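You operate a simulated robot arm through the tools that you are given. There is no shell and no other tool. Be economical: measure what you need, move in short steps, check, and stop when the job is done.

Carry out the task below with a simulated two-armed robot. There is one attempt and no reset: what you move stays moved.

TASK
Wipe the old grease off bearing A with the red rag, then pump in fresh grease till it shows.
Fine: rag back in its place, no drip, only bearing A, grease line knob back to OFF, leave the power off. What is to be rubbed or washed off counts as gone when no trace of it is left.

Only the result counts: the job must be done as asked and must still hold three seconds after the hand-in. Knocking over, shifting, dropping, spilling or breaking anything else fails it.

THE ROBOT
Two 6-joint arms with fingered hands on one trunk, on a base that drives. Base frame: it is fixed to the floor where the robot stands at the start and does not move with it; the origin is under the middle of the robot, x ahead of it, y to its left, z up. Units: mm, degrees, N and s.
The left shoulder is at the start at [94, 155, 1240], the right one opposite. With the tool pointing down near the work surface each hand reaches from about 500 to 700 mm from the robot's upright axis, wherever it stands, measured 20 degrees to its own side. Places, roughly: elevator power button [100, -1300, 1000]; grease line knob [500, -200, 1100]; old grease on bearing A [700, 0, 700]. Payload 4 kg a hand.
The TCP of each hand is the grasp point between the finger pads, 26 mm short of the fingertips. In the tool frame z runs along the fingers and y along their closing line. Largest opening 132 mm; the body of the gripper starts 73 mm behind the TCP. The gripper is a hand of 3 fingers: y runs from the thumb to the fingers, the wrist lies at [0, 0, -224] in the tool frame.
Orientation is that of the tool frame in the base frame, as [roll, pitch, yaw] about the fixed x, y, z axes, in that order (R = Rz(yaw) Ry(pitch) Rx(roll)). With the fingers straight down and closing along the base's y, the tool's x points along the base's -x, its y along +y and its z along -z.

THE INTERFACE
- The arms move only by the tool drive_tool. It takes "left_steps", "right_steps" or both (then of equal length, played together; a hand with none holds still); each is a list of rows, each a list of 6 numbers: the shift along the tool's x, y, z in units of 50 mm (1.0 is 50 mm), then the turn, a rotation vector about the tool's x, y, z in units of 4 degrees (1.0 is 4 degrees). In form: [[x, y, z, rx, ry, rz], ...]. A call has 1 to 12 rows; each row shifts and turns the commanded pose from where the row before left it, along the tool's axes as they then stand. A call with a number of a shift or a turn outside -1 to 1 is refused whole. A row lasts 0.2 s, in which the tool goes at most 50 mm and 8.6 degrees; a call with a longer step from one row to the next is refused whole. A pose out of reach is approached as far as the arm can. The call stops where the force on the tool passes 90 N (or 10 N more than at its start, if that is more) or the arm is blocked; 0.2 s more then pass. In this call time passes only in rows, and 0.2 s behind the last. The reply holds the time, the measured pose of the TCP, the force on the tool along the base axes, the opening and the grip force, in the units named above and with some noise, with the torque about the TCP (base axes, N m) and any sound that the robot's microphone picked up, and new pictures: "views" is both (left out), scene, wrist or none (wrist: the cameras of the hands that moved).
- Cameras (640 x 400 px; columns grow to the right, rows downward): "scene" is now at [163.3, -19.1, 1547.1]; the picture's right is [-0.23, -0.97, 0.00], its down [-0.66, 0.15, -0.74] and it looks along [0.72, -0.17, -0.67] (base axes); focal length 243 px, centre (320, 200). "left" rides on the left gripper at [-62, 3, -92] in its tool frame; the picture's right is [-0.05, -1.00, 0.00], its down [0.83, -0.04, -0.56] and it looks along [0.55, -0.03, 0.83] (tool axes); focal length 230 px, centre (320, 200). "right" rides on the right gripper at [62, 3, -92] in its tool frame; the picture's right is [-0.05, 1.00, 0.00], its down [-0.83, -0.04, -0.56] and it looks along [-0.56, -0.03, 0.83] (tool axes); focal length 230 px, centre (320, 200). There is no depth. A picture from a camera that has moved, and an enlarged one, comes with that camera's place and axes in the base frame and with its lens.
- lift_body(by): slides the trunk up (or, below 0, down) by that many mm; the arms and the scene camera ride with it, the base frame stays. It gives what a move gives, with no picture.
- steer(legs): drives the robot by 1 to 6 legs, each [ahead, turn to the left] in mm and degrees, along the robot's own axes; the way and the turn of a leg run together, so that a leg with both is an arc; at most 1500 mm and 180 degrees a leg. The arms and the cameras ride along, it lands a little off, and it stops where it bumps. It gives what a move gives, and a new picture of the scene camera.
- set_fingers(finger1, finger2, thumb_bend, hand): sets how far each is bent, from 0 (flat) to 1 (curled in); at 0.3 the hand is open as for a grip, at 0.7 the pads meet at the TCP. One left out holds its place. A second passes; each finger stops where it meets its share of the squeeze, and holds until it gets a number again. It is the only way to open and close the hand. It gives what a move gives, with no picture; readings hold the bend of each and the force on the fingers (four entries, about 0 where the hand has none), thumb and palm.
- aim_head(pan, tilt): turns the head with the scene camera to pan (to the left, within 86 degrees either way) and tilt (down, from -29 to 69), counted from straight ahead of the robot. It gives what a move gives, and a new picture of the scene camera.
- inspect(camera, box): a new picture of the part [left, top, right, bottom] of that camera's present view, enlarged. The clock stands still meanwhile.
- sign_off(): hands the job in; it is judged then, once.

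Work in short steps. Places have to be worked out from the pictures, the camera data and where the tool is seen: move nearer, look again, correct. Check each grasp and each placing, and mend what went wrong. You have 120 turns and 260 pictures in all, those below and enlarged ones among them. Open the grippers and draw the arms clear of the work before you hand the job in, unless the task says otherwise; then end with one line.

The tools are called by a JSON object that holds its "method" and its "body". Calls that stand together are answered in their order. drive_tool: Moves the arms, as the interface text tells. Its arguments: {"type":"object","properties":{"left_steps":{"type":"array"},"right_steps":{"type":"array"},"views":{"type":"string","enum":["both","scene","wrist","none"]}},"required":[]} The other tools are called the same way: lift_body (by) slides the trunk up or down; set_fingers (finger1, finger2, thumb_bend, hand) moves the fingers one by one; steer (legs) drives the base; aim_head (pan, tilt) turns the head that bears the scene camera; inspect (camera, box) takes an enlarged picture of a part of a camera's view; sign_off () hands the job in.

At the start:

```text
t: 0.0
left_ee_pos: [625.9, 65.2, 1151.8]
left_tcp_rot: [-179.4, 0.0, -178.8]
left_contact_force: [0.8, -0.6, -0.6]
left_moment: [0.01, 0.01, -0.03]
left_gripper_width: 131.8
left_grip_force: 0.1
left_shape: jaw
left_bend: [0.3, 0.3, 0.3]
left_finger forces: [0.1, 0.0, 0.0, 0.0, 0.0, 0.0]
right_ee_pos: [518.0, -368.3, 1365.1]
right_tcp_rot: [180.0, -0.1, -179.7]
right_contact_force: [0.3, 0.8, -0.5]
right_moment: [0.02, 0.01, 0.02]
right_gripper_width: 132.0
right_grip_force: 0.0
right_shape: jaw
right_bend: [0.3, 0.3, 0.3]
right_finger forces: [0.0, 0.0, 0.0, 0.1, 0.1, 0.0]
trunk travel left (down, up): [-775.0, 65.0]
robot x, y, heading: [1.1, -0.3, -0.3]
head pan, tilt: [-13.4, 41.3]
```

scene: 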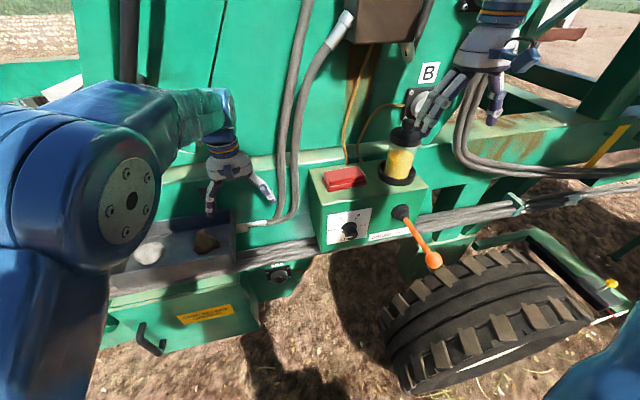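
right: 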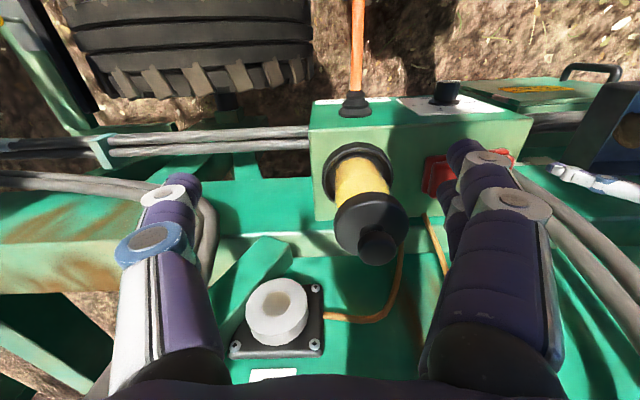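
left: 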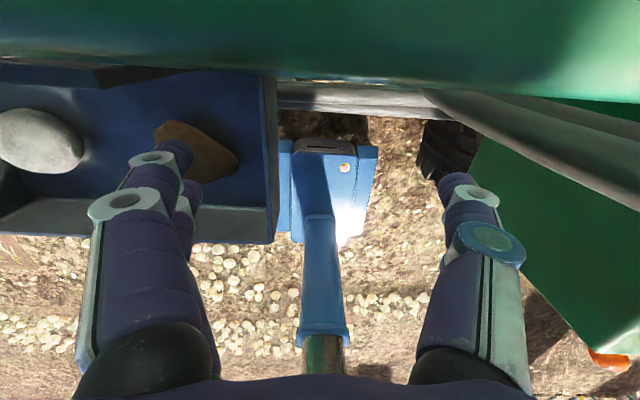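

The scene shows a green machine, a control box with a red rag-like item on it, a knob, an orange lever, and bearing B. I enlarge the control box and the left part to find knob labels and bearing A.

{"method": "inspect", "body": {"camera": "scene", "box": [290, 60, 470, 280]}}

{"method": "inspect", "body": {"camera": "scene", "box": [80, 180, 320, 370]}}

{"method": "aim_head", "body": {"pan": 0, "tilt": 15}}

```text
1.82 times, centred on (380, 170) of scene
camera zoom: at [163.3, -19.1, 1547.1], right [-0.23, -0.97, 0.0], down [-0.66, 0.15, -0.74], along [0.72, -0.17, -0.67], focal length 441 px, centre (211, 254)
```

zoom: 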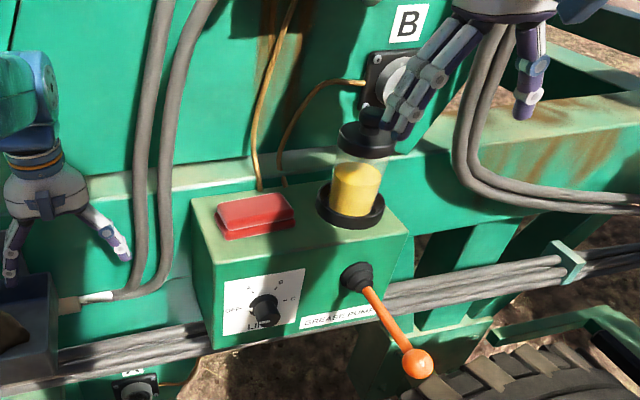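

```text
2.11 times, centred on (200, 275) of scene
camera zoom: at [163.3, -19.1, 1547.1], right [-0.23, -0.97, 0.0], down [-0.66, 0.15, -0.74], along [0.72, -0.17, -0.67], focal length 511 px, centre (573, 42)
```

zoom: 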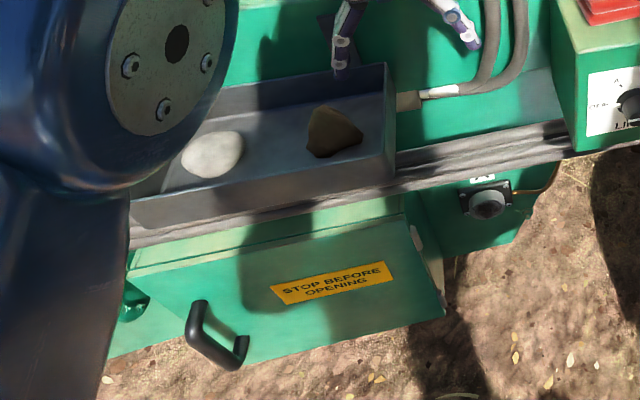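

```text
t: 0.9
left_ee_pos: [607.9, 73.1, 1167.2]
left_tcp_rot: [-178.0, 1.0, -177.5]
left_contact_force: [0.3, -0.3, -0.9]
left_moment: [-0.01, -0.04, -0.02]
left_gripper_width: 131.7
left_grip_force: 0.1
left_shape: jaw
left_bend: [0.3, 0.3, 0.3]
left_finger forces: [0.1, 0.1, 0.1, 0.0, 0.0, 0.0]
right_ee_pos: [491.0, -368.0, 1374.7]
right_tcp_rot: [-179.9, 1.1, -179.5]
right_contact_force: [-0.1, -0.1, 1.3]
right_moment: [0.0, 0.0, -0.02]
right_gripper_width: 131.7
right_grip_force: 0.0
right_shape: jaw
right_bend: [0.3, 0.3, 0.3]
right_finger forces: [0.1, 0.0, 0.0, 0.1, 0.0, 0.1]
trunk travel left (down, up): [-775.0, 65.0]
robot x, y, heading: [-0.5, 1.3, 0.0]
head pan, tilt: [0.0, 15.0]
camera scene: at [172.6, 0.6, 1588.6], right [0.0, -1.0, 0.0], down [-0.28, 0.0, -0.96], along [0.96, 0.0, -0.28], focal length 243 px, centre (320, 200)
```

scene: 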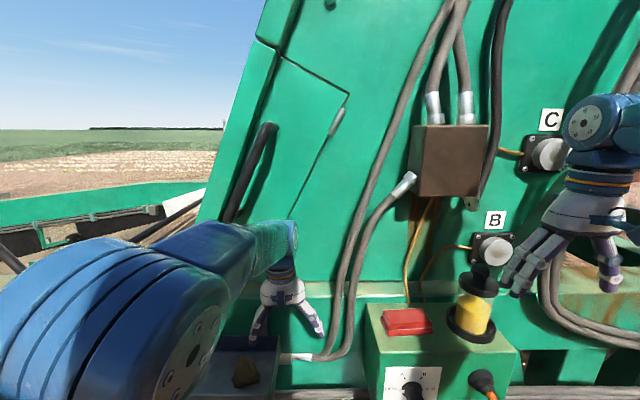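

Bearing A is low under the cable bar, about [690,10,700]; the red rag lies on the pump box near [566,-168,1225]. I back off a bit so I can lower the trunk and look squarely.

{"method": "steer", "body": {"legs": [[-350, 0]]}}

{"method": "inspect", "body": {"camera": "scene", "box": [300, 200, 500, 325]}}

```text
t: 3.2
left_ee_pos: [261.0, 71.6, 1164.9]
left_tcp_rot: [-177.8, 0.8, -177.7]
left_contact_force: [0.0, -0.2, 0.7]
left_moment: [0.01, 0.03, -0.03]
left_gripper_width: 132.1
left_grip_force: 0.0
left_shape: jaw
left_bend: [0.3, 0.3, 0.3]
left_finger forces: [0.1, 0.1, 0.0, 0.0, 0.1, 0.1]
right_ee_pos: [143.8, -368.7, 1374.0]
right_tcp_rot: [-179.9, 0.9, -179.7]
right_contact_force: [1.0, -0.6, 0.3]
right_moment: [0.01, 0.02, 0.0]
right_gripper_width: 132.1
right_grip_force: 0.0
right_shape: jaw
right_bend: [0.3, 0.3, 0.3]
right_finger forces: [0.0, 0.0, 0.0, 0.0, 0.1, 0.0]
trunk travel left (down, up): [-775.0, 65.0]
robot x, y, heading: [-352.9, 3.5, 0.1]
head pan, tilt: [0.0, 15.0]
camera scene: at [-172.5, 0.3, 1588.0], right [0.0, -1.0, 0.0], down [-0.28, 0.0, -0.96], along [0.96, 0.0, -0.28], focal length 243 px, centre (320, 200)
```

scene: 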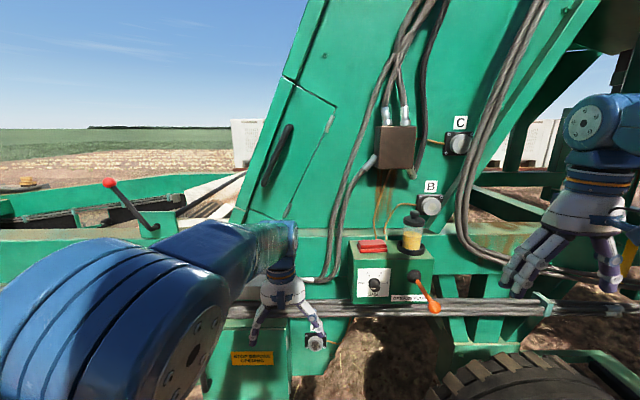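

```text
3.20 times, centred on (400, 262) of scene
camera zoom: at [-172.5, 0.3, 1588.0], right [0.0, -1.0, 0.0], down [-0.28, 0.0, -0.96], along [0.96, 0.0, -0.28], focal length 776 px, centre (64, 0)
```

zoom: 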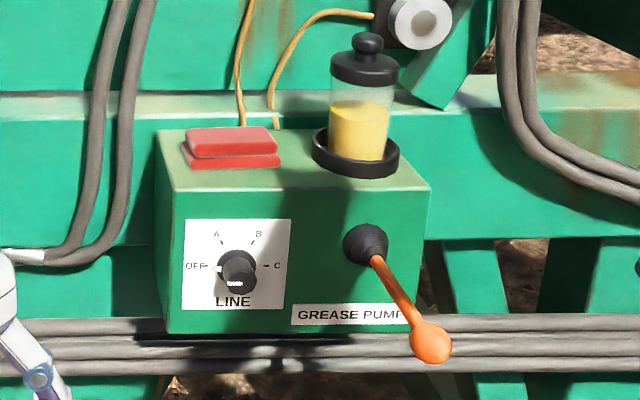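

The knob has A at upper left, OFF at left, and the robot is clear. I lower the trunk to look at bearing A from the front.

{"method": "lift_body", "body": {"by": -450}}

{"method": "aim_head", "body": {"pan": 0, "tilt": 25}}

{"method": "inspect", "body": {"camera": "scene", "box": [240, 100, 440, 225]}}

```text
refused: -450 is not a number from -400 to 400
```

```text
t: 3.9
left_ee_pos: [242.2, 76.9, 1180.3]
left_tcp_rot: [-177.0, 2.1, -176.9]
left_contact_force: [-0.1, 0.1, 1.4]
left_moment: [-0.02, -0.02, -0.02]
left_gripper_width: 132.0
left_grip_force: 0.0
left_shape: jaw
left_bend: [0.3, 0.3, 0.3]
left_finger forces: [0.0, 0.0, 0.0, 0.1, 0.1, 0.0]
right_ee_pos: [128.4, -369.1, 1359.1]
right_tcp_rot: [-179.9, -1.5, -179.6]
right_contact_force: [0.5, 0.6, 0.2]
right_moment: [-0.02, 0.0, -0.01]
right_gripper_width: 132.2
right_grip_force: 0.1
right_shape: jaw
right_bend: [0.3, 0.3, 0.3]
right_finger forces: [0.0, 0.1, 0.0, 0.1, 0.0, 0.1]
trunk travel left (down, up): [-775.0, 65.0]
robot x, y, heading: [-351.8, 1.4, -0.1]
head pan, tilt: [0.0, 25.0]
camera scene: at [-175.6, 0.6, 1572.0], right [0.0, -1.0, 0.0], down [-0.44, 0.0, -0.9], along [0.9, 0.0, -0.44], focal length 243 px, centre (320, 200)
```

scene: 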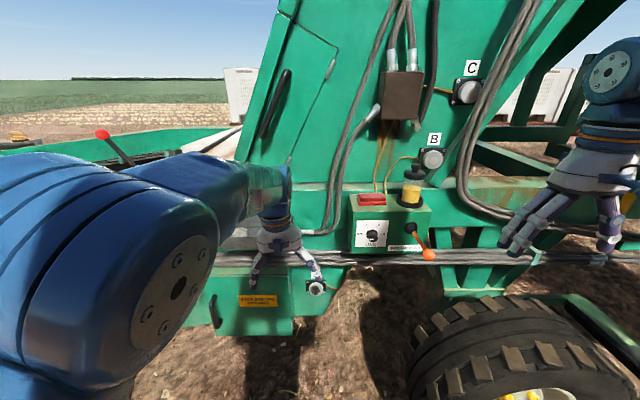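

```text
3.20 times, centred on (340, 162) of scene
camera zoom: at [-175.6, 0.6, 1572.0], right [0.0, -1.0, 0.0], down [-0.44, 0.0, -0.9], along [0.9, 0.0, -0.44], focal length 776 px, centre (256, 320)
```

zoom: 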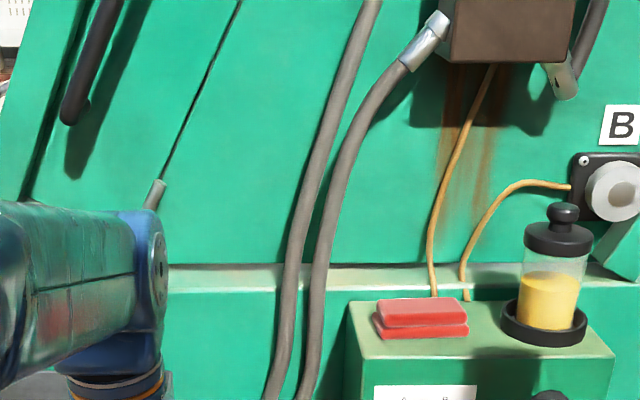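

The limit is 400 mm per lift call, so I lower by 400 and look.

{"method": "lift_body", "body": {"by": -400}}

{"method": "inspect", "body": {"camera": "scene", "box": [0, 0, 640, 400]}}

{"method": "inspect", "body": {"camera": "left", "box": [0, 0, 640, 400]}}

```text
t: 7.7
left_ee_pos: [241.8, 74.7, 779.4]
left_tcp_rot: [-177.1, 2.0, -177.0]
left_contact_force: [-0.5, 0.5, 0.3]
left_moment: [0.01, 0.01, 0.0]
left_gripper_width: 131.9
left_grip_force: 0.0
left_shape: jaw
left_bend: [0.3, 0.3, 0.3]
left_finger forces: [0.0, 0.0, 0.1, 0.1, 0.0, 0.0]
right_ee_pos: [123.2, -368.4, 968.0]
right_tcp_rot: [-179.9, -0.1, -179.6]
right_contact_force: [0.9, -1.0, -0.1]
right_moment: [0.01, 0.02, 0.0]
right_gripper_width: 131.7
right_grip_force: 0.0
right_shape: jaw
right_bend: [0.3, 0.3, 0.3]
right_finger forces: [0.0, 0.0, 0.1, 0.1, 0.0, 0.0]
trunk travel left (down, up): [-375.0, 465.0]
robot x, y, heading: [-350.8, 2.8, -0.1]
head pan, tilt: [0.0, 25.0]
```

```text
1.00 times, centred on (320, 200) of scene (not enlarged: the box is as wide or as high as the picture)
camera zoom: at [-184.1, 0.4, 1172.2], right [0.0, -1.0, 0.0], down [-0.44, 0.0, -0.9], along [0.9, 0.0, -0.44], focal length 243 px, centre (320, 200)
```

zoom: 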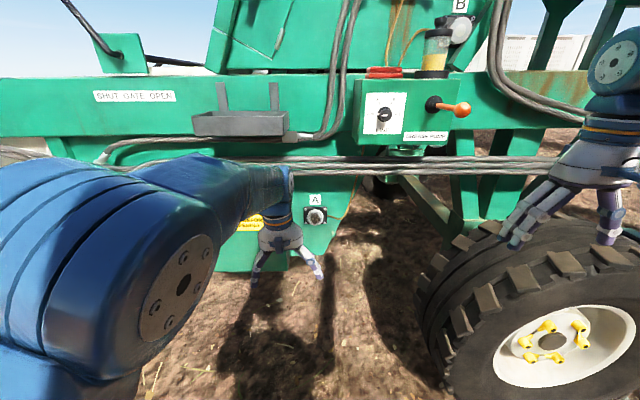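

```text
1.00 times, centred on (320, 200) of left (not enlarged: the box is as wide or as high as the picture)
camera zoom: at [299.1, 86.6, 873.7], right [0.1, -0.99, 0.05], down [-0.85, -0.06, 0.53], along [-0.52, -0.1, -0.85], focal length 230 px, centre (320, 200)
```

zoom: 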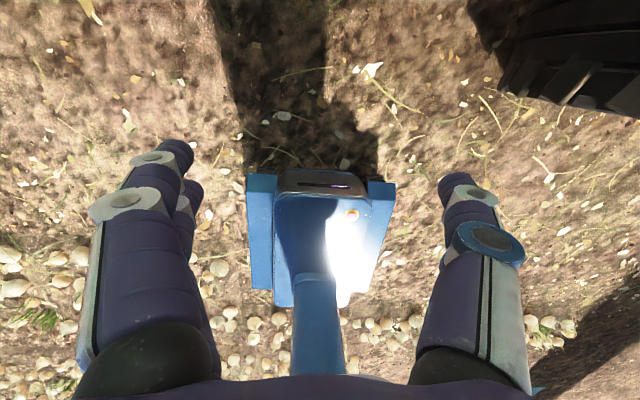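

{"method": "inspect", "body": {"camera": "scene", "box": [270, 180, 360, 250]}}

{"method": "inspect", "body": {"camera": "scene", "box": [340, 60, 480, 160]}}

```text
5.71 times, centred on (315, 215) of scene
camera zoom: at [-184.1, 0.4, 1172.2], right [0.0, -1.0, 0.0], down [-0.44, 0.0, -0.9], along [0.9, 0.0, -0.44], focal length 1386 px, centre (349, 114)
```

zoom: 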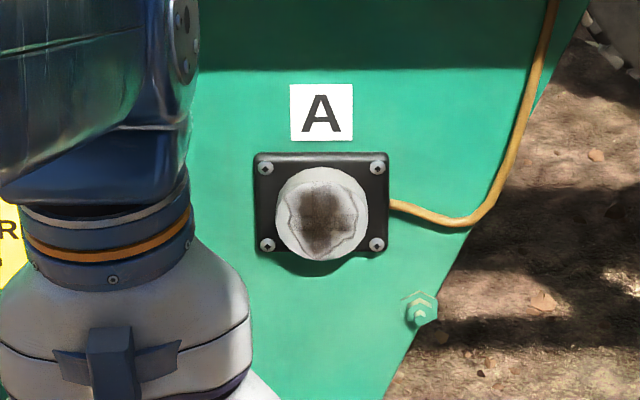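

```text
4.00 times, centred on (410, 110) of scene
camera zoom: at [-184.1, 0.4, 1172.2], right [0.0, -1.0, 0.0], down [-0.44, 0.0, -0.9], along [0.9, 0.0, -0.44], focal length 970 px, centre (-40, 560)
```

zoom: 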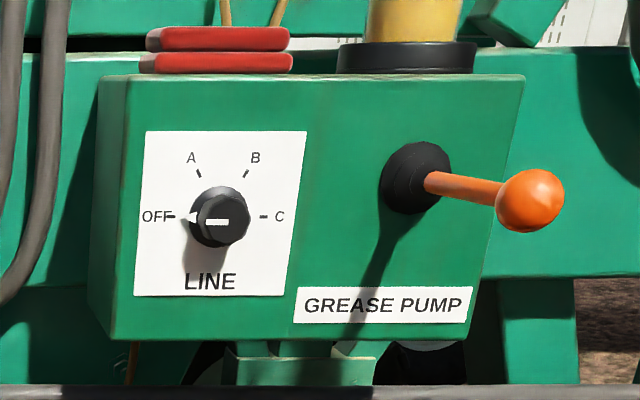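

Bearing A's disc (about 60 mm, smeared) faces the robot at roughly [700,20,660]; the knob stands at OFF. I raise the trunk again and tuck the left arm back and up out of the way.

{"method": "lift_body", "body": {"by": 400}}

{"method": "drive_tool", "body": {"left_steps": [[0.6, 0, -1, 0, 0, 0], [0.6, 0, -1, 0, 0, 0], [0.6, 0, -1, 0, 0, 0], [0.6, 0, -1, 0, 0, 0], [0.6, 0, -1, 0, 0, 0]], "views": "none"}}

{"method": "drive_tool", "body": {"right_steps": [[0, 0, 0, 0, 0, 0], [0, 0, 0, 0, 0, 0], [0, 0, 0, 0, 0, 0]], "views": "none"}}

```text
t: 11.6
left_ee_pos: [241.7, 76.4, 1179.5]
left_tcp_rot: [-177.0, 2.1, -176.9]
left_contact_force: [0.4, 0.2, -0.2]
left_moment: [0.02, -0.02, 0.02]
left_gripper_width: 132.0
left_grip_force: 0.0
left_shape: jaw
left_bend: [0.3, 0.3, 0.3]
left_finger forces: [0.0, 0.0, 0.0, 0.1, 0.0, 0.0]
right_ee_pos: [126.8, -368.8, 1359.7]
right_tcp_rot: [-179.9, -1.5, -179.5]
right_contact_force: [-0.1, 0.4, -0.2]
right_moment: [-0.04, -0.06, -0.06]
right_gripper_width: 131.9
right_grip_force: 0.0
right_shape: jaw
right_bend: [0.3, 0.3, 0.3]
right_finger forces: [0.0, 0.0, 0.0, 0.1, 0.1, 0.1]
trunk travel left (down, up): [-775.0, 65.0]
robot x, y, heading: [-351.4, 0.3, -0.0]
head pan, tilt: [0.0, 25.0]
```

```text
refused: row 1 steps farther than a row can; nothing moved
```

```text
t: 12.6
left_ee_pos: [221.7, 80.0, 1193.2]
left_tcp_rot: [-176.4, 3.3, -176.3]
left_contact_force: [0.0, -0.4, 0.8]
left_moment: [0.0, 0.0, 0.02]
left_gripper_width: 132.2
left_grip_force: 0.1
left_shape: jaw
left_bend: [0.3, 0.3, 0.3]
left_finger forces: [0.0, 0.0, 0.1, 0.0, 0.0, 0.0]
right_ee_pos: [113.0, -369.9, 1333.6]
right_tcp_rot: [180.0, -5.8, -179.5]
right_contact_force: [-0.1, 0.0, -0.2]
right_moment: [-0.02, -0.04, 0.0]
right_gripper_width: 131.9
right_grip_force: 0.1
right_shape: jaw
right_bend: [0.3, 0.3, 0.3]
right_finger forces: [0.0, 0.1, 0.0, 0.0, 0.0, 0.0]
trunk travel left (down, up): [-775.0, 65.0]
robot x, y, heading: [-350.2, -3.4, -0.2]
head pan, tilt: [0.0, 25.0]
stopped in row 3 (right hand): the arm was blocked; the commanded pose is now the measured one
```

The arms seem to drift during time passing; I test with small moves that step away from joint limits: right hand up and back a bit, left likewise.

{"method": "drive_tool", "body": {"left_steps": [[0.5, 0, -0.8, 0, 0, 0], [0.5, 0, -0.8, 0, 0, 0], [0.5, 0, -0.8, 0, 0, 0], [0.5, 0, -0.8, 0, 0, 0]], "views": "none"}}

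{"method": "drive_tool", "body": {"right_steps": [[0, 0, 0, 0, 0, 0], [0, 0, 0, 0, 0, 0]], "views": "scene"}}

```text
t: 13.8
left_ee_pos: [126.2, 80.6, 1285.6]
left_tcp_rot: [-176.8, -6.7, -176.4]
left_contact_force: [-0.2, -0.5, -0.7]
left_moment: [0.0, -0.04, -0.01]
left_gripper_width: 131.9
left_grip_force: 0.2
left_shape: jaw
left_bend: [0.3, 0.3, 0.3]
left_finger forces: [0.0, 0.0, 0.0, 0.0, 0.0, 0.0]
left hand out of reach, approached as far as the arm can: row 4
right_ee_pos: [97.2, -367.6, 1309.6]
right_tcp_rot: [180.0, -9.9, -179.3]
right_contact_force: [-0.1, -0.5, 0.2]
right_moment: [0.02, -0.03, 0.05]
right_gripper_width: 131.9
right_grip_force: 0.1
right_shape: jaw
right_bend: [0.3, 0.3, 0.3]
right_finger forces: [0.0, 0.0, 0.0, 0.1, 0.0, 0.1]
trunk travel left (down, up): [-775.0, 65.0]
robot x, y, heading: [-352.9, -1.7, -0.4]
head pan, tilt: [0.0, 25.0]
stopped in row 4 (left hand): the arm was blocked; the commanded pose is now the measured one
```

```text
t: 14.6
left_ee_pos: [110.3, 81.7, 1259.7]
left_tcp_rot: [-176.4, -11.2, -176.3]
left_contact_force: [0.8, 1.0, -0.1]
left_moment: [0.01, 0.0, -0.01]
left_gripper_width: 132.0
left_grip_force: 0.0
left_shape: jaw
left_bend: [0.3, 0.3, 0.3]
left_finger forces: [0.0, 0.0, 0.1, 0.0, 0.1, 0.0]
right_ee_pos: [83.9, -368.5, 1285.8]
right_tcp_rot: [179.9, -14.1, -179.2]
right_contact_force: [-0.3, 0.0, 0.4]
right_moment: [0.0, 0.02, 0.01]
right_gripper_width: 132.0
right_grip_force: 0.1
right_shape: jaw
right_bend: [0.3, 0.3, 0.3]
right_finger forces: [0.0, 0.1, 0.0, 0.0, 0.0, 0.0]
trunk travel left (down, up): [-775.0, 65.0]
robot x, y, heading: [-349.3, 3.3, -0.3]
head pan, tilt: [0.0, 25.0]
stopped in row 2 (right hand): the arm was blocked; the commanded pose is now the measured one
camera scene: at [-175.4, 8.5, 1570.8], right [0.1, -1.0, 0.0], down [-0.45, -0.04, -0.89], along [0.89, 0.09, -0.45], focal length 243 px, centre (320, 200)
```

scene: 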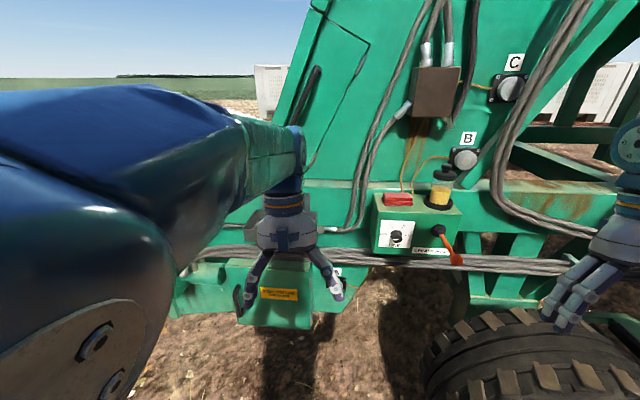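

Something drifts by a few degrees each arm call, possibly because the poses were near the inner reach limit. I bring the right hand forward and upright to see whether it follows commands and then holds.

{"method": "drive_tool", "body": {"right_steps": [[-0.6, 0, -0.32, 0, -0.6, 0], [-0.6, 0, -0.32, 0, -0.6, 0], [-0.6, 0, -0.3, 0, -0.6, 0], [-0.6, 0, -0.3, 0, -0.6, 0], [-0.6, 0, -0.2, 0, -0.6, 0], [-0.6, 0, -0.2, 0, -0.6, 0]], "views": "none"}}

{"method": "drive_tool", "body": {"right_steps": [[0, 0, 0, 0, 0, 0]], "views": "none"}}

```text
t: 15.9
left_ee_pos: [92.0, 85.5, 1238.9]
left_tcp_rot: [-175.2, -15.5, -176.4]
left_contact_force: [-0.7, -0.1, 0.1]
left_moment: [0.01, 0.01, -0.02]
left_gripper_width: 131.8
left_grip_force: 0.0
left_shape: jaw
left_bend: [0.3, 0.3, 0.3]
left_finger forces: [0.0, 0.1, 0.0, 0.1, 0.0, 0.1]
right_ee_pos: [225.8, -367.2, 1399.4]
right_tcp_rot: [-180.0, 4.9, -179.1]
right_contact_force: [0.0, -0.9, 0.1]
right_moment: [-0.01, -0.01, -0.01]
right_gripper_width: 132.1
right_grip_force: 0.0
right_shape: jaw
right_bend: [0.3, 0.3, 0.3]
right_finger forces: [0.0, 0.0, 0.0, 0.0, 0.0, 0.1]
right hand out of reach, approached as far as the arm can: row 6
trunk travel left (down, up): [-775.0, 65.0]
robot x, y, heading: [-348.8, -0.9, 0.0]
head pan, tilt: [0.0, 25.0]
stopped in row 6 (right hand): the arm was blocked; the commanded pose is now the measured one
```

```text
t: 16.2
left_ee_pos: [66.8, 88.5, 1222.1]
left_tcp_rot: [-173.6, -19.3, -176.3]
left_contact_force: [-0.6, 0.2, -0.2]
left_moment: [0.03, -0.04, -0.02]
left_gripper_width: 132.3
left_grip_force: 0.1
left_shape: jaw
left_bend: [0.3, 0.3, 0.3]
left_finger forces: [0.0, 0.0, 0.1, 0.0, 0.0, 0.1]
right_ee_pos: [199.0, -368.4, 1414.7]
right_tcp_rot: [-179.9, 6.2, -178.8]
right_contact_force: [0.4, 0.0, 0.0]
right_moment: [0.02, 0.01, 0.01]
right_gripper_width: 132.0
right_grip_force: 0.0
right_shape: jaw
right_bend: [0.3, 0.3, 0.3]
right_finger forces: [0.0, 0.0, 0.0, 0.1, 0.1, 0.0]
trunk travel left (down, up): [-775.0, 65.0]
robot x, y, heading: [-350.0, 4.0, 0.1]
head pan, tilt: [0.0, 25.0]
stopped in row 1 (right hand): the arm was blocked; the commanded pose is now the measured one
```

Both of those were partly reach-limit cases. I try a comfortable mid-workspace pose: right hand lower and more inward, then check whether it holds.

{"method": "drive_tool", "body": {"right_steps": [[0, 0.6, 0.75, 0, 0, 0], [0, 0.6, 0.75, 0, 0, 0], [0, 0.6, 0.75, 0, 0, 0], [0, 0.6, 0.75, 0, 0, 0], [0, 0.6, 0.75, 0, 0, 0]], "views": "none"}}

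{"method": "drive_tool", "body": {"right_steps": [[0, 0, 0, 0, 0, 0]], "views": "scene"}}

```text
t: 17.4
left_ee_pos: [69.1, 89.1, 1222.3]
left_tcp_rot: [-173.7, -19.2, -176.3]
left_contact_force: [0.4, 0.2, 0.4]
left_moment: [0.0, 0.01, 0.01]
left_gripper_width: 132.2
left_grip_force: 0.1
left_shape: jaw
left_bend: [0.3, 0.3, 0.3]
left_finger forces: [0.0, 0.0, 0.0, 0.0, 0.0, 0.0]
right_ee_pos: [218.0, -216.2, 1224.0]
right_tcp_rot: [-179.9, 5.9, -179.2]
right_contact_force: [0.2, -0.2, 0.0]
right_moment: [0.01, 0.0, 0.0]
right_gripper_width: 131.7
right_grip_force: 0.1
right_shape: jaw
right_bend: [0.3, 0.3, 0.3]
right_finger forces: [0.0, 0.1, 0.0, 0.0, 0.0, 0.0]
trunk travel left (down, up): [-775.0, 65.0]
robot x, y, heading: [-352.9, 3.8, -0.5]
head pan, tilt: [0.0, 25.0]
```

```text
t: 17.8
left_ee_pos: [68.1, 86.7, 1224.7]
left_tcp_rot: [-173.9, -19.2, -176.3]
left_contact_force: [-0.6, 0.3, 0.6]
left_moment: [0.02, 0.05, -0.03]
left_gripper_width: 131.8
left_grip_force: 0.0
left_shape: jaw
left_bend: [0.3, 0.3, 0.3]
left_finger forces: [0.0, 0.0, 0.1, 0.0, 0.0, 0.0]
right_ee_pos: [217.1, -217.4, 1225.0]
right_tcp_rot: [-179.9, 6.0, -179.1]
right_contact_force: [-0.5, 0.5, 0.3]
right_moment: [-0.02, 0.01, 0.02]
right_gripper_width: 132.1
right_grip_force: 0.0
right_shape: jaw
right_bend: [0.3, 0.3, 0.3]
right_finger forces: [0.1, 0.1, 0.0, 0.0, 0.0, 0.1]
trunk travel left (down, up): [-775.0, 65.0]
robot x, y, heading: [-351.6, -0.9, -0.1]
head pan, tilt: [0.0, 25.0]
camera scene: at [-177.0, 11.1, 1573.5], right [0.12, -0.99, 0.0], down [-0.42, -0.05, -0.9], along [0.9, 0.11, -0.43], focal length 243 px, centre (320, 200)
```

scene: 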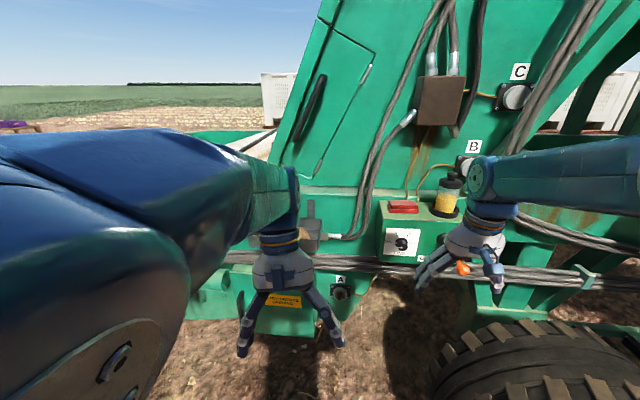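

The right arm now holds steady; the drift only came from being outside the good workspace. Triangulated: rag ≈ [619,-187,1183], knob ≈ [518,-178,1096], jar near y≈-320. I raise and level the right hand and turn it 90° so it closes along x, away from the jar.

{"method": "lift_body", "body": {"by": 60}}

{"method": "drive_tool", "body": {"right_steps": [[0, 0, -0.35, 0, 0.75, 0], [0, 0, -0.35, 0, 0.75, 0], [0, 0, -0.35, 0, 0, 1], [0, 0, -0.35, 0, 0, 1], [0, 0, -0.2, 0, 0, 1], [0, 0, -0.2, 0, 0, 1], [0, 0, 0, 0, 0, 1], [0, 0, 0, 0, 0, 1], [0, 0, 0, 0, 0, 1], [0, 0, 0, 0, 0, 1], [0, 0, 0, 0, 0, 1], [0, 0, 0, 0, 0, 1]], "views": "none"}}

{"method": "drive_tool", "body": {"right_steps": [[0, 0, 0, 0, 0, 1], [0, 0, 0, 0, 0, 1], [0, 0, 0, 0, 0, 1], [0, 0, 0, 0, 0, 1], [0, 0, 0, 0, 0, 1], [0, 0, 0, 0, 0, 1], [0, 0, 0, 0, 0, 1], [0, 0, 0, 0, 0, 1], [0, 0, 0, 0, 0, 1], [0, 0, 0, 0, 0, 1], [0, 0, 0, 0, 0, 1], [0, 0, 0, 0, 0, 1]], "views": "both"}}

```text
t: 18.8
left_ee_pos: [69.4, 86.4, 1283.7]
left_tcp_rot: [-173.6, -19.2, -176.4]
left_contact_force: [-0.4, 0.6, 0.4]
left_moment: [0.03, -0.02, -0.04]
left_gripper_width: 132.1
left_grip_force: 0.0
left_shape: jaw
left_bend: [0.3, 0.3, 0.3]
left_finger forces: [0.1, 0.1, 0.1, 0.0, 0.0, 0.0]
right_ee_pos: [218.1, -219.6, 1284.3]
right_tcp_rot: [-179.8, 6.0, -179.2]
right_contact_force: [0.4, 0.6, -0.5]
right_moment: [-0.01, -0.04, 0.01]
right_gripper_width: 131.7
right_grip_force: 0.1
right_shape: jaw
right_bend: [0.3, 0.3, 0.3]
right_finger forces: [0.0, 0.0, 0.0, 0.0, 0.0, 0.0]
trunk travel left (down, up): [-835.0, 5.0]
robot x, y, heading: [-347.8, 1.1, -0.2]
head pan, tilt: [0.0, 25.0]
```

```text
t: 21.4
left_ee_pos: [69.4, 87.6, 1285.5]
left_tcp_rot: [-173.7, -18.8, -176.3]
left_contact_force: [0.3, 0.8, -0.4]
left_moment: [0.01, 0.01, 0.02]
left_gripper_width: 132.2
left_grip_force: 0.0
left_shape: jaw
left_bend: [0.3, 0.3, 0.3]
left_finger forces: [0.0, 0.0, 0.1, 0.1, 0.1, 0.1]
right_ee_pos: [215.4, -217.6, 1374.9]
right_tcp_rot: [180.0, 0.1, 140.9]
right_contact_force: [0.3, 1.3, -0.3]
right_moment: [0.01, -0.01, 0.0]
right_gripper_width: 131.9
right_grip_force: 0.0
right_shape: jaw
right_bend: [0.3, 0.3, 0.3]
right_finger forces: [0.1, 0.0, 0.0, 0.0, 0.1, 0.0]
trunk travel left (down, up): [-835.0, 5.0]
robot x, y, heading: [-350.9, 4.4, -0.1]
head pan, tilt: [0.0, 25.0]
```

```text
t: 24.0
left_ee_pos: [68.8, 87.9, 1289.2]
left_tcp_rot: [-173.6, -18.3, -176.3]
left_contact_force: [1.5, 0.9, -0.7]
left_moment: [-0.01, -0.02, 0.03]
left_gripper_width: 131.9
left_grip_force: 0.0
left_shape: jaw
left_bend: [0.3, 0.3, 0.3]
left_finger forces: [0.1, 0.0, 0.0, 0.0, 0.1, 0.1]
right_ee_pos: [215.7, -218.7, 1375.1]
right_tcp_rot: [-180.0, 0.1, 92.8]
right_contact_force: [0.1, 0.4, 0.7]
right_moment: [0.0, -0.01, 0.01]
right_gripper_width: 131.8
right_grip_force: 0.0
right_shape: jaw
right_bend: [0.3, 0.3, 0.3]
right_finger forces: [0.0, 0.0, 0.0, 0.1, 0.0, 0.1]
trunk travel left (down, up): [-835.0, 5.0]
robot x, y, heading: [-349.5, -3.1, -0.1]
head pan, tilt: [0.0, 25.0]
camera scene: at [-177.3, 18.0, 1629.7], right [0.19, -0.98, 0.0], down [-0.46, -0.08, -0.89], along [0.87, 0.17, -0.46], focal length 243 px, centre (320, 200)
camera right: at [215.7, -155.5, 1467.1], right [1.0, 0.0, 0.0], down [0.0, -0.83, 0.56], along [0.0, -0.56, -0.83], focal length 230 px, centre (320, 200)
```

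scene: 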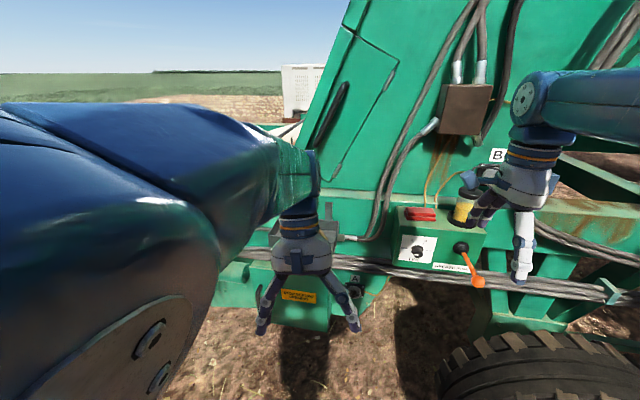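
right: 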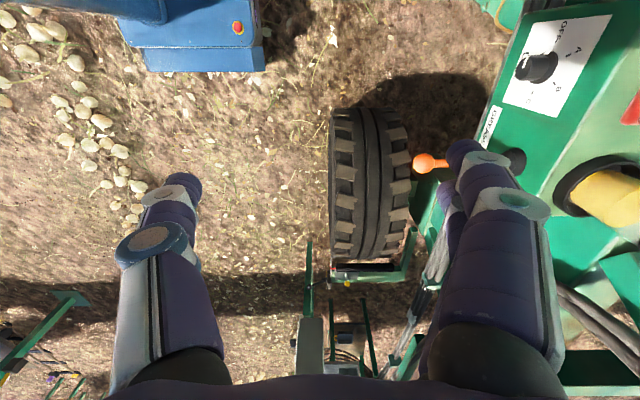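

The hand is turned; I move it 30 mm in +y and drive ahead so it sits above the rag.

{"method": "drive_tool", "body": {"right_steps": [[0.6, 0, 0, 0, 0, 0]], "views": "none"}}

{"method": "steer", "body": {"legs": [[380, 0]]}}

{"method": "inspect", "body": {"camera": "right", "box": [0, 0, 640, 400]}}

```text
t: 24.4
left_ee_pos: [70.5, 89.8, 1287.1]
left_tcp_rot: [-173.7, -18.3, -176.3]
left_contact_force: [0.7, -0.1, -0.3]
left_moment: [-0.02, -0.02, 0.0]
left_gripper_width: 131.9
left_grip_force: 0.1
left_shape: jaw
left_bend: [0.3, 0.3, 0.3]
left_finger forces: [0.1, 0.0, 0.1, 0.1, 0.0, 0.0]
right_ee_pos: [214.6, -188.1, 1375.4]
right_tcp_rot: [180.0, 0.1, 92.9]
right_contact_force: [-0.8, 0.3, -0.9]
right_moment: [0.0, 0.03, -0.01]
right_gripper_width: 132.0
right_grip_force: 0.0
right_shape: jaw
right_bend: [0.3, 0.3, 0.3]
right_finger forces: [0.1, 0.1, 0.0, 0.0, 0.0, 0.0]
trunk travel left (down, up): [-835.0, 5.0]
robot x, y, heading: [-350.1, -1.2, -0.2]
head pan, tilt: [0.0, 25.0]
```

```text
t: 26.8
left_ee_pos: [446.0, 90.5, 1291.5]
left_tcp_rot: [-173.8, -17.8, -175.9]
left_contact_force: [-0.5, 0.1, 0.5]
left_moment: [0.0, -0.02, 0.01]
left_gripper_width: 132.0
left_grip_force: 0.1
left_shape: jaw
left_bend: [0.3, 0.3, 0.3]
left_finger forces: [0.0, 0.0, 0.1, 0.0, 0.0, 0.1]
right_ee_pos: [593.3, -185.8, 1376.6]
right_tcp_rot: [179.7, 0.1, 93.3]
right_contact_force: [-0.8, 0.3, 0.8]
right_moment: [0.02, 0.0, 0.0]
right_gripper_width: 132.2
right_grip_force: 0.1
right_shape: jaw
right_bend: [0.3, 0.3, 0.3]
right_finger forces: [0.0, 0.1, 0.1, 0.0, 0.0, 0.0]
trunk travel left (down, up): [-835.0, 5.0]
robot x, y, heading: [28.4, -2.0, 0.3]
head pan, tilt: [0.0, 25.0]
camera scene: at [197.9, 22.0, 1628.4], right [0.23, -0.97, 0.0], down [-0.46, -0.11, -0.88], along [0.85, 0.21, -0.48], focal length 243 px, centre (320, 200)
```

scene: 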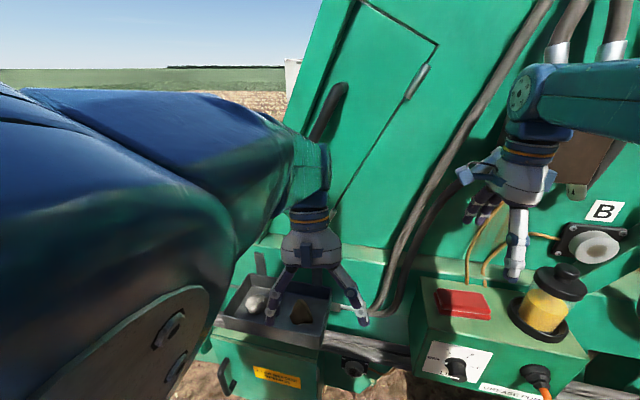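

```text
1.00 times, centred on (320, 200) of right (not enlarged: the box is as wide or as high as the picture)
camera zoom: at [591.6, -123.4, 1468.3], right [1.0, 0.0, 0.0], down [0.0, -0.83, 0.56], along [0.0, -0.56, -0.83], focal length 230 px, centre (320, 200)
```

zoom: 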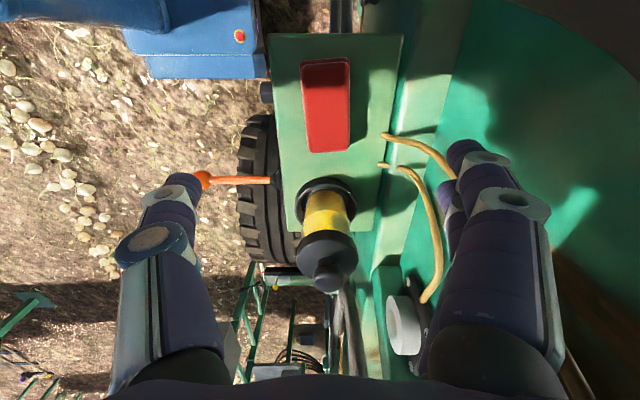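

The wrist camera shows the rag well: top centre ≈ [598,-183,1193], about 50 (x) by 100 (y), 35 thick. I narrow the fingers to clear the hose and wall, and descend most of the way.

{"method": "set_fingers", "body": {"hand": "right", "finger1": 0.43, "finger2": 0.43, "thumb_bend": 0.43}}

{"method": "drive_tool", "body": {"right_steps": [[0.08, 0.1, 0.9, 0, 0, -0.8], [0, 0, 0.9, 0, 0, 0], [0, 0, 0.9, 0, 0, 0]], "views": "both"}}

```text
t: 27.8
left_ee_pos: [424.4, 91.9, 1272.8]
left_tcp_rot: [-172.1, -22.3, -176.1]
left_contact_force: [0.2, -0.5, -0.8]
left_moment: [0.03, 0.02, 0.0]
left_gripper_width: 132.1
left_grip_force: 0.0
left_shape: jaw
left_bend: [0.3, 0.3, 0.3]
left_finger forces: [0.1, 0.0, 0.0, 0.1, 0.0, 0.0]
right_ee_pos: [568.7, -186.9, 1384.3]
right_tcp_rot: [178.9, 0.1, 93.1]
right_contact_force: [-0.6, -0.6, 0.2]
right_moment: [-0.01, 0.0, 0.0]
right_gripper_width: 92.0
right_grip_force: 0.2
right_shape: fingers
right_bend: [0.43, 0.43, 0.43]
right_finger forces: [0.1, 0.0, 0.1, 0.1, 0.0, 0.1]
trunk travel left (down, up): [-835.0, 5.0]
robot x, y, heading: [27.6, 2.3, 0.2]
head pan, tilt: [0.0, 25.0]
```

```text
t: 28.6
left_ee_pos: [426.6, 91.9, 1272.7]
left_tcp_rot: [-172.1, -22.3, -176.1]
left_contact_force: [0.4, 0.0, -0.6]
left_moment: [0.0, 0.01, 0.02]
left_gripper_width: 132.0
left_grip_force: 0.0
left_shape: jaw
left_bend: [0.3, 0.3, 0.3]
left_finger forces: [0.1, 0.0, 0.1, 0.0, 0.1, 0.0]
right_ee_pos: [578.5, -184.8, 1249.5]
right_tcp_rot: [179.0, 0.2, 96.3]
right_contact_force: [0.1, 0.2, -0.5]
right_moment: [-0.04, 0.01, -0.02]
right_gripper_width: 92.1
right_grip_force: 0.1
right_shape: fingers
right_bend: [0.43, 0.43, 0.43]
right_finger forces: [0.1, 0.1, 0.0, 0.0, 0.1, 0.1]
trunk travel left (down, up): [-835.0, 5.0]
robot x, y, heading: [25.7, 1.3, 0.6]
head pan, tilt: [0.0, 25.0]
camera scene: at [202.1, 20.9, 1629.7], right [0.23, -0.97, 0.0], down [-0.45, -0.1, -0.89], along [0.86, 0.2, -0.46], focal length 243 px, centre (320, 200)
camera right: at [573.4, -121.0, 1341.6], right [1.0, 0.06, 0.02], down [0.04, -0.83, 0.56], along [0.05, -0.56, -0.83], focal length 230 px, centre (320, 200)
```

scene: 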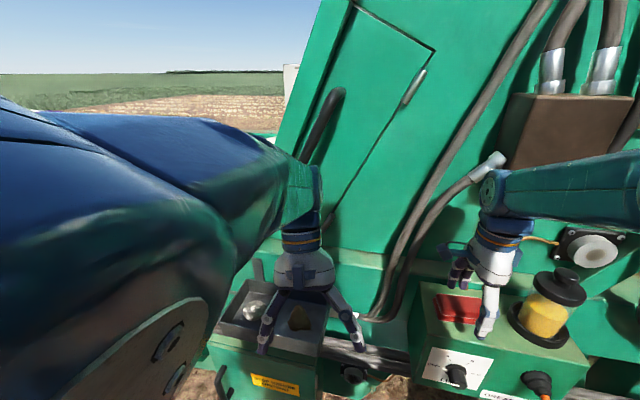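
right: 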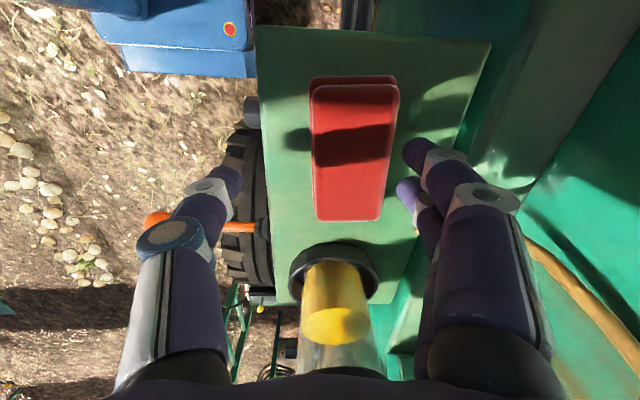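

The rag centre is ≈ [600,-180], and the hand is at x=578, so I shift 21 mm in tool y and drop partway, then check.

{"method": "drive_tool", "body": {"right_steps": [[0, 0.42, 0.0, 0, 0, 0], [0.05, 0.0, 0.5, 0, 0, 0]], "views": "wrist"}}

```text
t: 29.2
left_ee_pos: [426.3, 90.6, 1273.9]
left_tcp_rot: [-172.1, -22.2, -176.2]
left_contact_force: [0.6, -0.3, -0.5]
left_moment: [-0.03, 0.0, -0.01]
left_gripper_width: 132.1
left_grip_force: 0.0
left_shape: jaw
left_bend: [0.3, 0.3, 0.3]
left_finger forces: [0.1, 0.1, 0.1, 0.1, 0.0, 0.0]
right_ee_pos: [599.9, -180.0, 1225.0]
right_tcp_rot: [179.1, 0.2, 96.3]
right_contact_force: [0.5, 0.1, 0.0]
right_moment: [0.02, 0.03, 0.0]
right_gripper_width: 92.1
right_grip_force: 0.1
right_shape: fingers
right_bend: [0.43, 0.43, 0.43]
right_finger forces: [0.0, 0.1, 0.0, 0.0, 0.0, 0.1]
trunk travel left (down, up): [-835.0, 5.0]
robot x, y, heading: [31.3, 2.2, 0.1]
head pan, tilt: [0.0, 25.0]
camera right: at [594.7, -117.1, 1317.2], right [1.0, 0.06, 0.02], down [0.04, -0.83, 0.56], along [0.05, -0.56, -0.83], focal length 230 px, centre (320, 200)
```

right: 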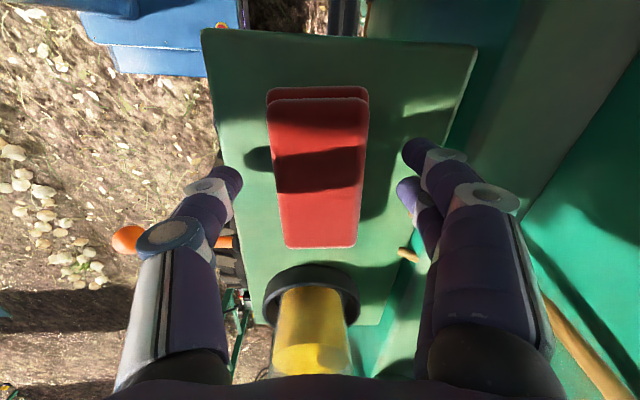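

Centred over the rag. I descend the last 33 mm.

{"method": "drive_tool", "body": {"right_steps": [[0, 0, 0.33, 0, 0, 0], [0, 0, 0.33, 0, 0, 0]], "views": "both"}}

{"method": "inspect", "body": {"camera": "scene", "box": [400, 220, 600, 345]}}

```text
t: 29.8
left_ee_pos: [399.1, 93.3, 1259.7]
left_tcp_rot: [-170.0, -26.4, -176.5]
left_contact_force: [-0.6, 0.6, 0.0]
left_moment: [0.03, -0.04, 0.02]
left_gripper_width: 131.8
left_grip_force: 0.0
left_shape: jaw
left_bend: [0.3, 0.3, 0.3]
left_finger forces: [0.0, 0.0, 0.1, 0.1, 0.1, 0.1]
right_ee_pos: [583.4, -179.1, 1218.5]
right_tcp_rot: [176.0, 0.8, 96.5]
right_contact_force: [-0.5, 0.1, -0.9]
right_moment: [0.0, 0.0, -0.03]
right_gripper_width: 91.4
right_grip_force: 0.0
right_shape: fingers
right_bend: [0.43, 0.43, 0.43]
right_finger forces: [0.0, 0.0, 0.1, 0.1, 0.1, 0.1]
trunk travel left (down, up): [-835.0, 5.0]
robot x, y, heading: [31.8, -0.9, 0.4]
head pan, tilt: [0.0, 25.0]
stopped in row 2 (right hand): the force on the tool passed its limit at 107 N (the readings are from after the stop); the commanded pose is now the measured one
camera scene: at [197.8, 21.5, 1632.1], right [0.22, -0.98, 0.0], down [-0.42, -0.09, -0.9], along [0.88, 0.2, -0.43], focal length 243 px, centre (320, 200)
camera right: at [572.4, -116.6, 1310.1], right [1.0, 0.06, 0.07], down [0.01, -0.83, 0.56], along [0.09, -0.56, -0.82], focal length 230 px, centre (320, 200)
```

scene: 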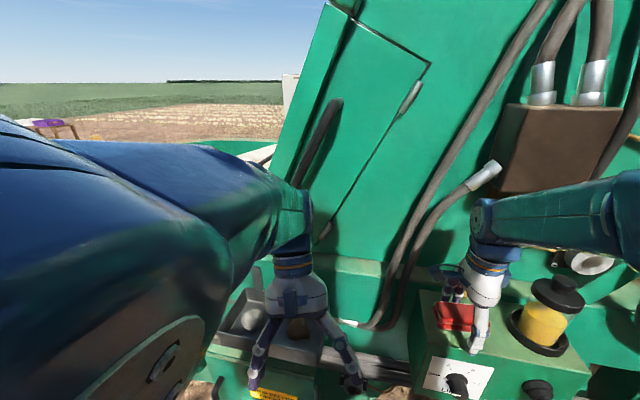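
right: 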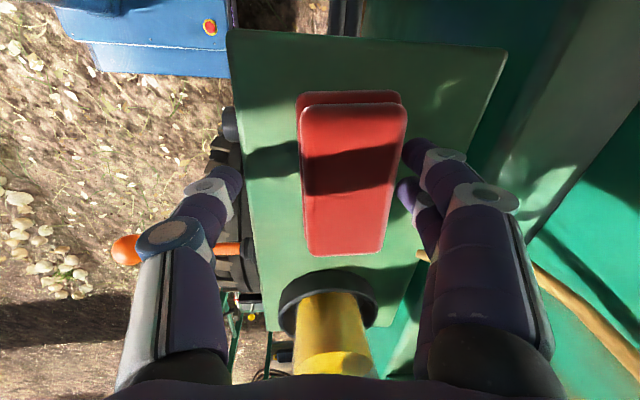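

```text
3.20 times, centred on (500, 282) of scene
camera zoom: at [197.8, 21.5, 1632.1], right [0.22, -0.98, 0.0], down [-0.42, -0.09, -0.9], along [0.88, 0.2, -0.43], focal length 776 px, centre (-256, -64)
```

zoom: 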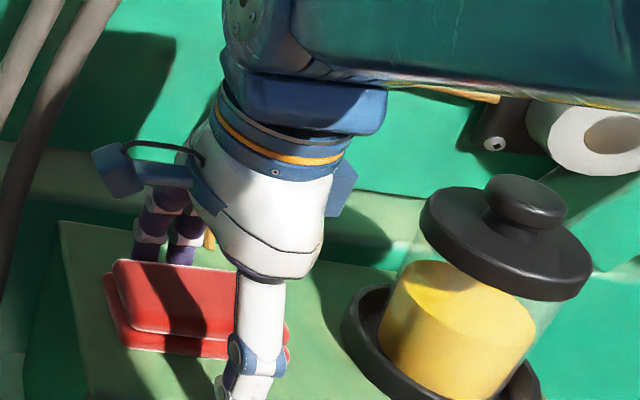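

The stop came from fingertips meeting the box top; re-triangulating gives rag top ≈1203 and box top ≈1178. I lift slightly, re-level (roll +4°), and shift back over the rag.

{"method": "drive_tool", "body": {"right_steps": [[0, 0, -0.4, 0, 0, 0], [0, 0.2, 0, 1, 0, 0], [0, 0.15, 0, 0, 0, 0]], "views": "wrist"}}

```text
t: 30.6
left_ee_pos: [404.4, 91.7, 1259.6]
left_tcp_rot: [-170.2, -26.4, -176.4]
left_contact_force: [0.1, 0.2, 0.5]
left_moment: [-0.01, 0.01, 0.0]
left_gripper_width: 131.8
left_grip_force: 0.0
left_shape: jaw
left_bend: [0.3, 0.3, 0.3]
left_finger forces: [0.0, 0.0, 0.1, 0.1, 0.1, 0.0]
right_ee_pos: [604.1, -179.2, 1235.8]
right_tcp_rot: [-179.6, 0.6, 96.5]
right_contact_force: [-0.2, 0.7, 0.8]
right_moment: [0.01, -0.01, -0.01]
right_gripper_width: 91.4
right_grip_force: 0.0
right_shape: fingers
right_bend: [0.43, 0.43, 0.43]
right_finger forces: [0.1, 0.1, 0.0, 0.1, 0.1, 0.0]
trunk travel left (down, up): [-835.0, 5.0]
robot x, y, heading: [27.3, -1.2, 0.0]
head pan, tilt: [0.0, 25.0]
camera right: at [601.2, -114.7, 1328.0], right [1.0, 0.06, -0.01], down [0.05, -0.82, 0.56], along [0.03, -0.56, -0.83], focal length 230 px, centre (320, 200)
```

right: 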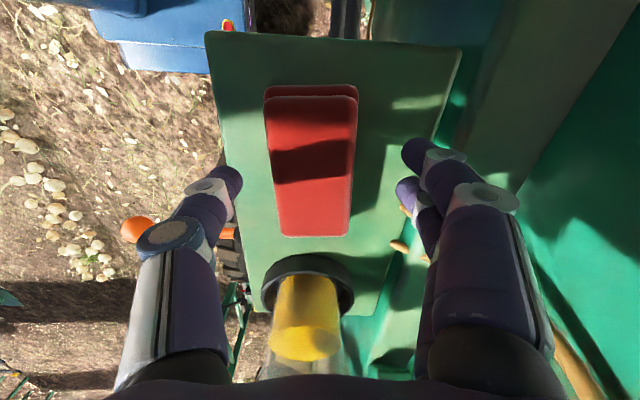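

Well centred. Descend 24 mm so the tips sit about 8 mm above the box top, then close gently.

{"method": "drive_tool", "body": {"right_steps": [[0, -0.05, 0.25, 0, 0, 0], [0, 0, 0.23, 0, 0, 0]], "views": "wrist"}}

{"method": "inspect", "body": {"camera": "scene", "box": [400, 220, 600, 345]}}

```text
t: 31.2
left_ee_pos: [403.1, 92.2, 1260.0]
left_tcp_rot: [-170.3, -26.4, -176.5]
left_contact_force: [0.8, 0.3, -0.4]
left_moment: [-0.01, 0.01, 0.03]
left_gripper_width: 131.9
left_grip_force: 0.1
left_shape: jaw
left_bend: [0.3, 0.3, 0.3]
left_finger forces: [0.0, 0.0, 0.0, 0.1, 0.0, 0.1]
right_ee_pos: [601.8, -179.2, 1213.8]
right_tcp_rot: [-179.7, 0.7, 96.5]
right_contact_force: [0.6, -0.2, 0.3]
right_moment: [0.03, -0.02, 0.02]
right_gripper_width: 91.2
right_grip_force: 0.0
right_shape: fingers
right_bend: [0.43, 0.43, 0.43]
right_finger forces: [0.1, 0.1, 0.0, 0.0, 0.0, 0.0]
trunk travel left (down, up): [-835.0, 5.0]
robot x, y, heading: [28.9, -1.3, 0.2]
head pan, tilt: [0.0, 25.0]
camera right: at [597.9, -115.3, 1304.3], right [1.0, 0.06, 0.0], down [0.05, -0.82, 0.57], along [0.03, -0.56, -0.82], focal length 230 px, centre (320, 200)
```

right: 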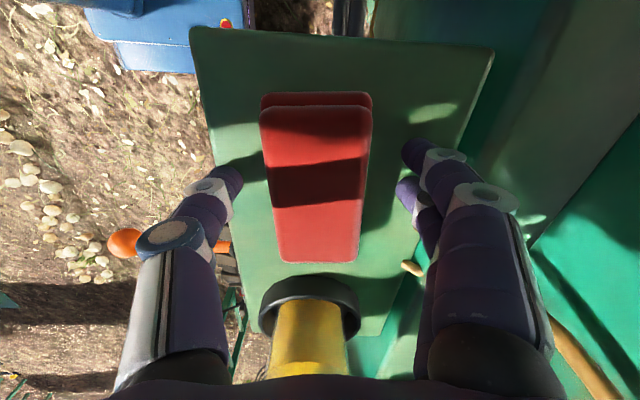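

```text
3.20 times, centred on (500, 282) of scene
camera zoom: at [202.9, 21.9, 1630.3], right [0.23, -0.97, 0.0], down [-0.44, -0.1, -0.89], along [0.86, 0.21, -0.46], focal length 776 px, centre (-256, -64)
```

zoom: 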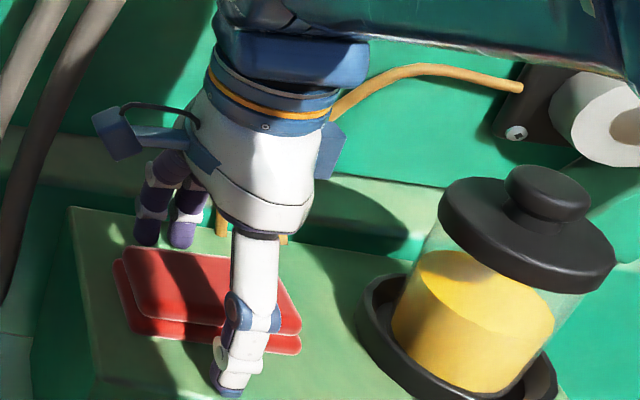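

Fingers straddle the rag properly. I close the hand.

{"method": "set_fingers", "body": {"hand": "right", "finger1": 0.62, "finger2": 0.62, "thumb_bend": 0.62}}

{"method": "inspect", "body": {"camera": "right", "box": [120, 50, 520, 300]}}

```text
t: 32.2
left_ee_pos: [402.3, 92.3, 1261.1]
left_tcp_rot: [-170.1, -26.3, -176.4]
left_contact_force: [0.2, -0.4, 0.5]
left_moment: [0.01, -0.02, 0.02]
left_gripper_width: 132.1
left_grip_force: 0.1
left_shape: jaw
left_bend: [0.3, 0.3, 0.3]
left_finger forces: [0.1, 0.0, 0.0, 0.1, 0.0, 0.1]
right_ee_pos: [599.9, -180.1, 1214.3]
right_tcp_rot: [-179.6, 0.7, 96.5]
right_contact_force: [0.5, 0.4, 0.6]
right_moment: [-0.02, 0.03, 0.02]
right_gripper_width: 52.6
right_grip_force: 10.2
right_shape: fingers
right_bend: [0.55, 0.56, 0.57]
right_finger forces: [5.0, 4.7, 0.0, 0.0, 9.8, 0.0]
trunk travel left (down, up): [-835.0, 5.0]
robot x, y, heading: [30.1, 2.0, 0.2]
head pan, tilt: [0.0, 25.0]
```

```text
1.60 times, centred on (320, 175) of right
camera zoom: at [596.7, -115.1, 1305.0], right [1.0, 0.06, 0.0], down [0.05, -0.82, 0.57], along [0.03, -0.56, -0.82], focal length 368 px, centre (320, 240)
```

zoom: 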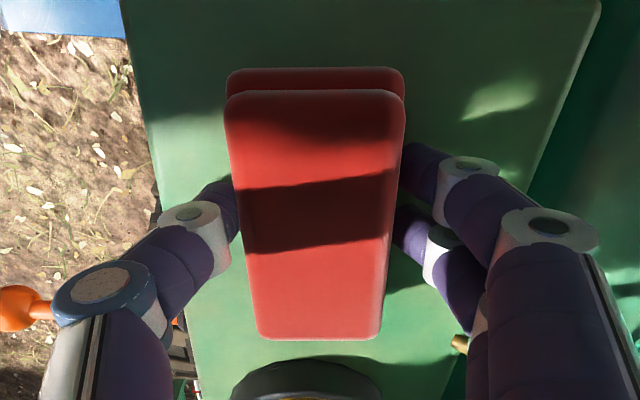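

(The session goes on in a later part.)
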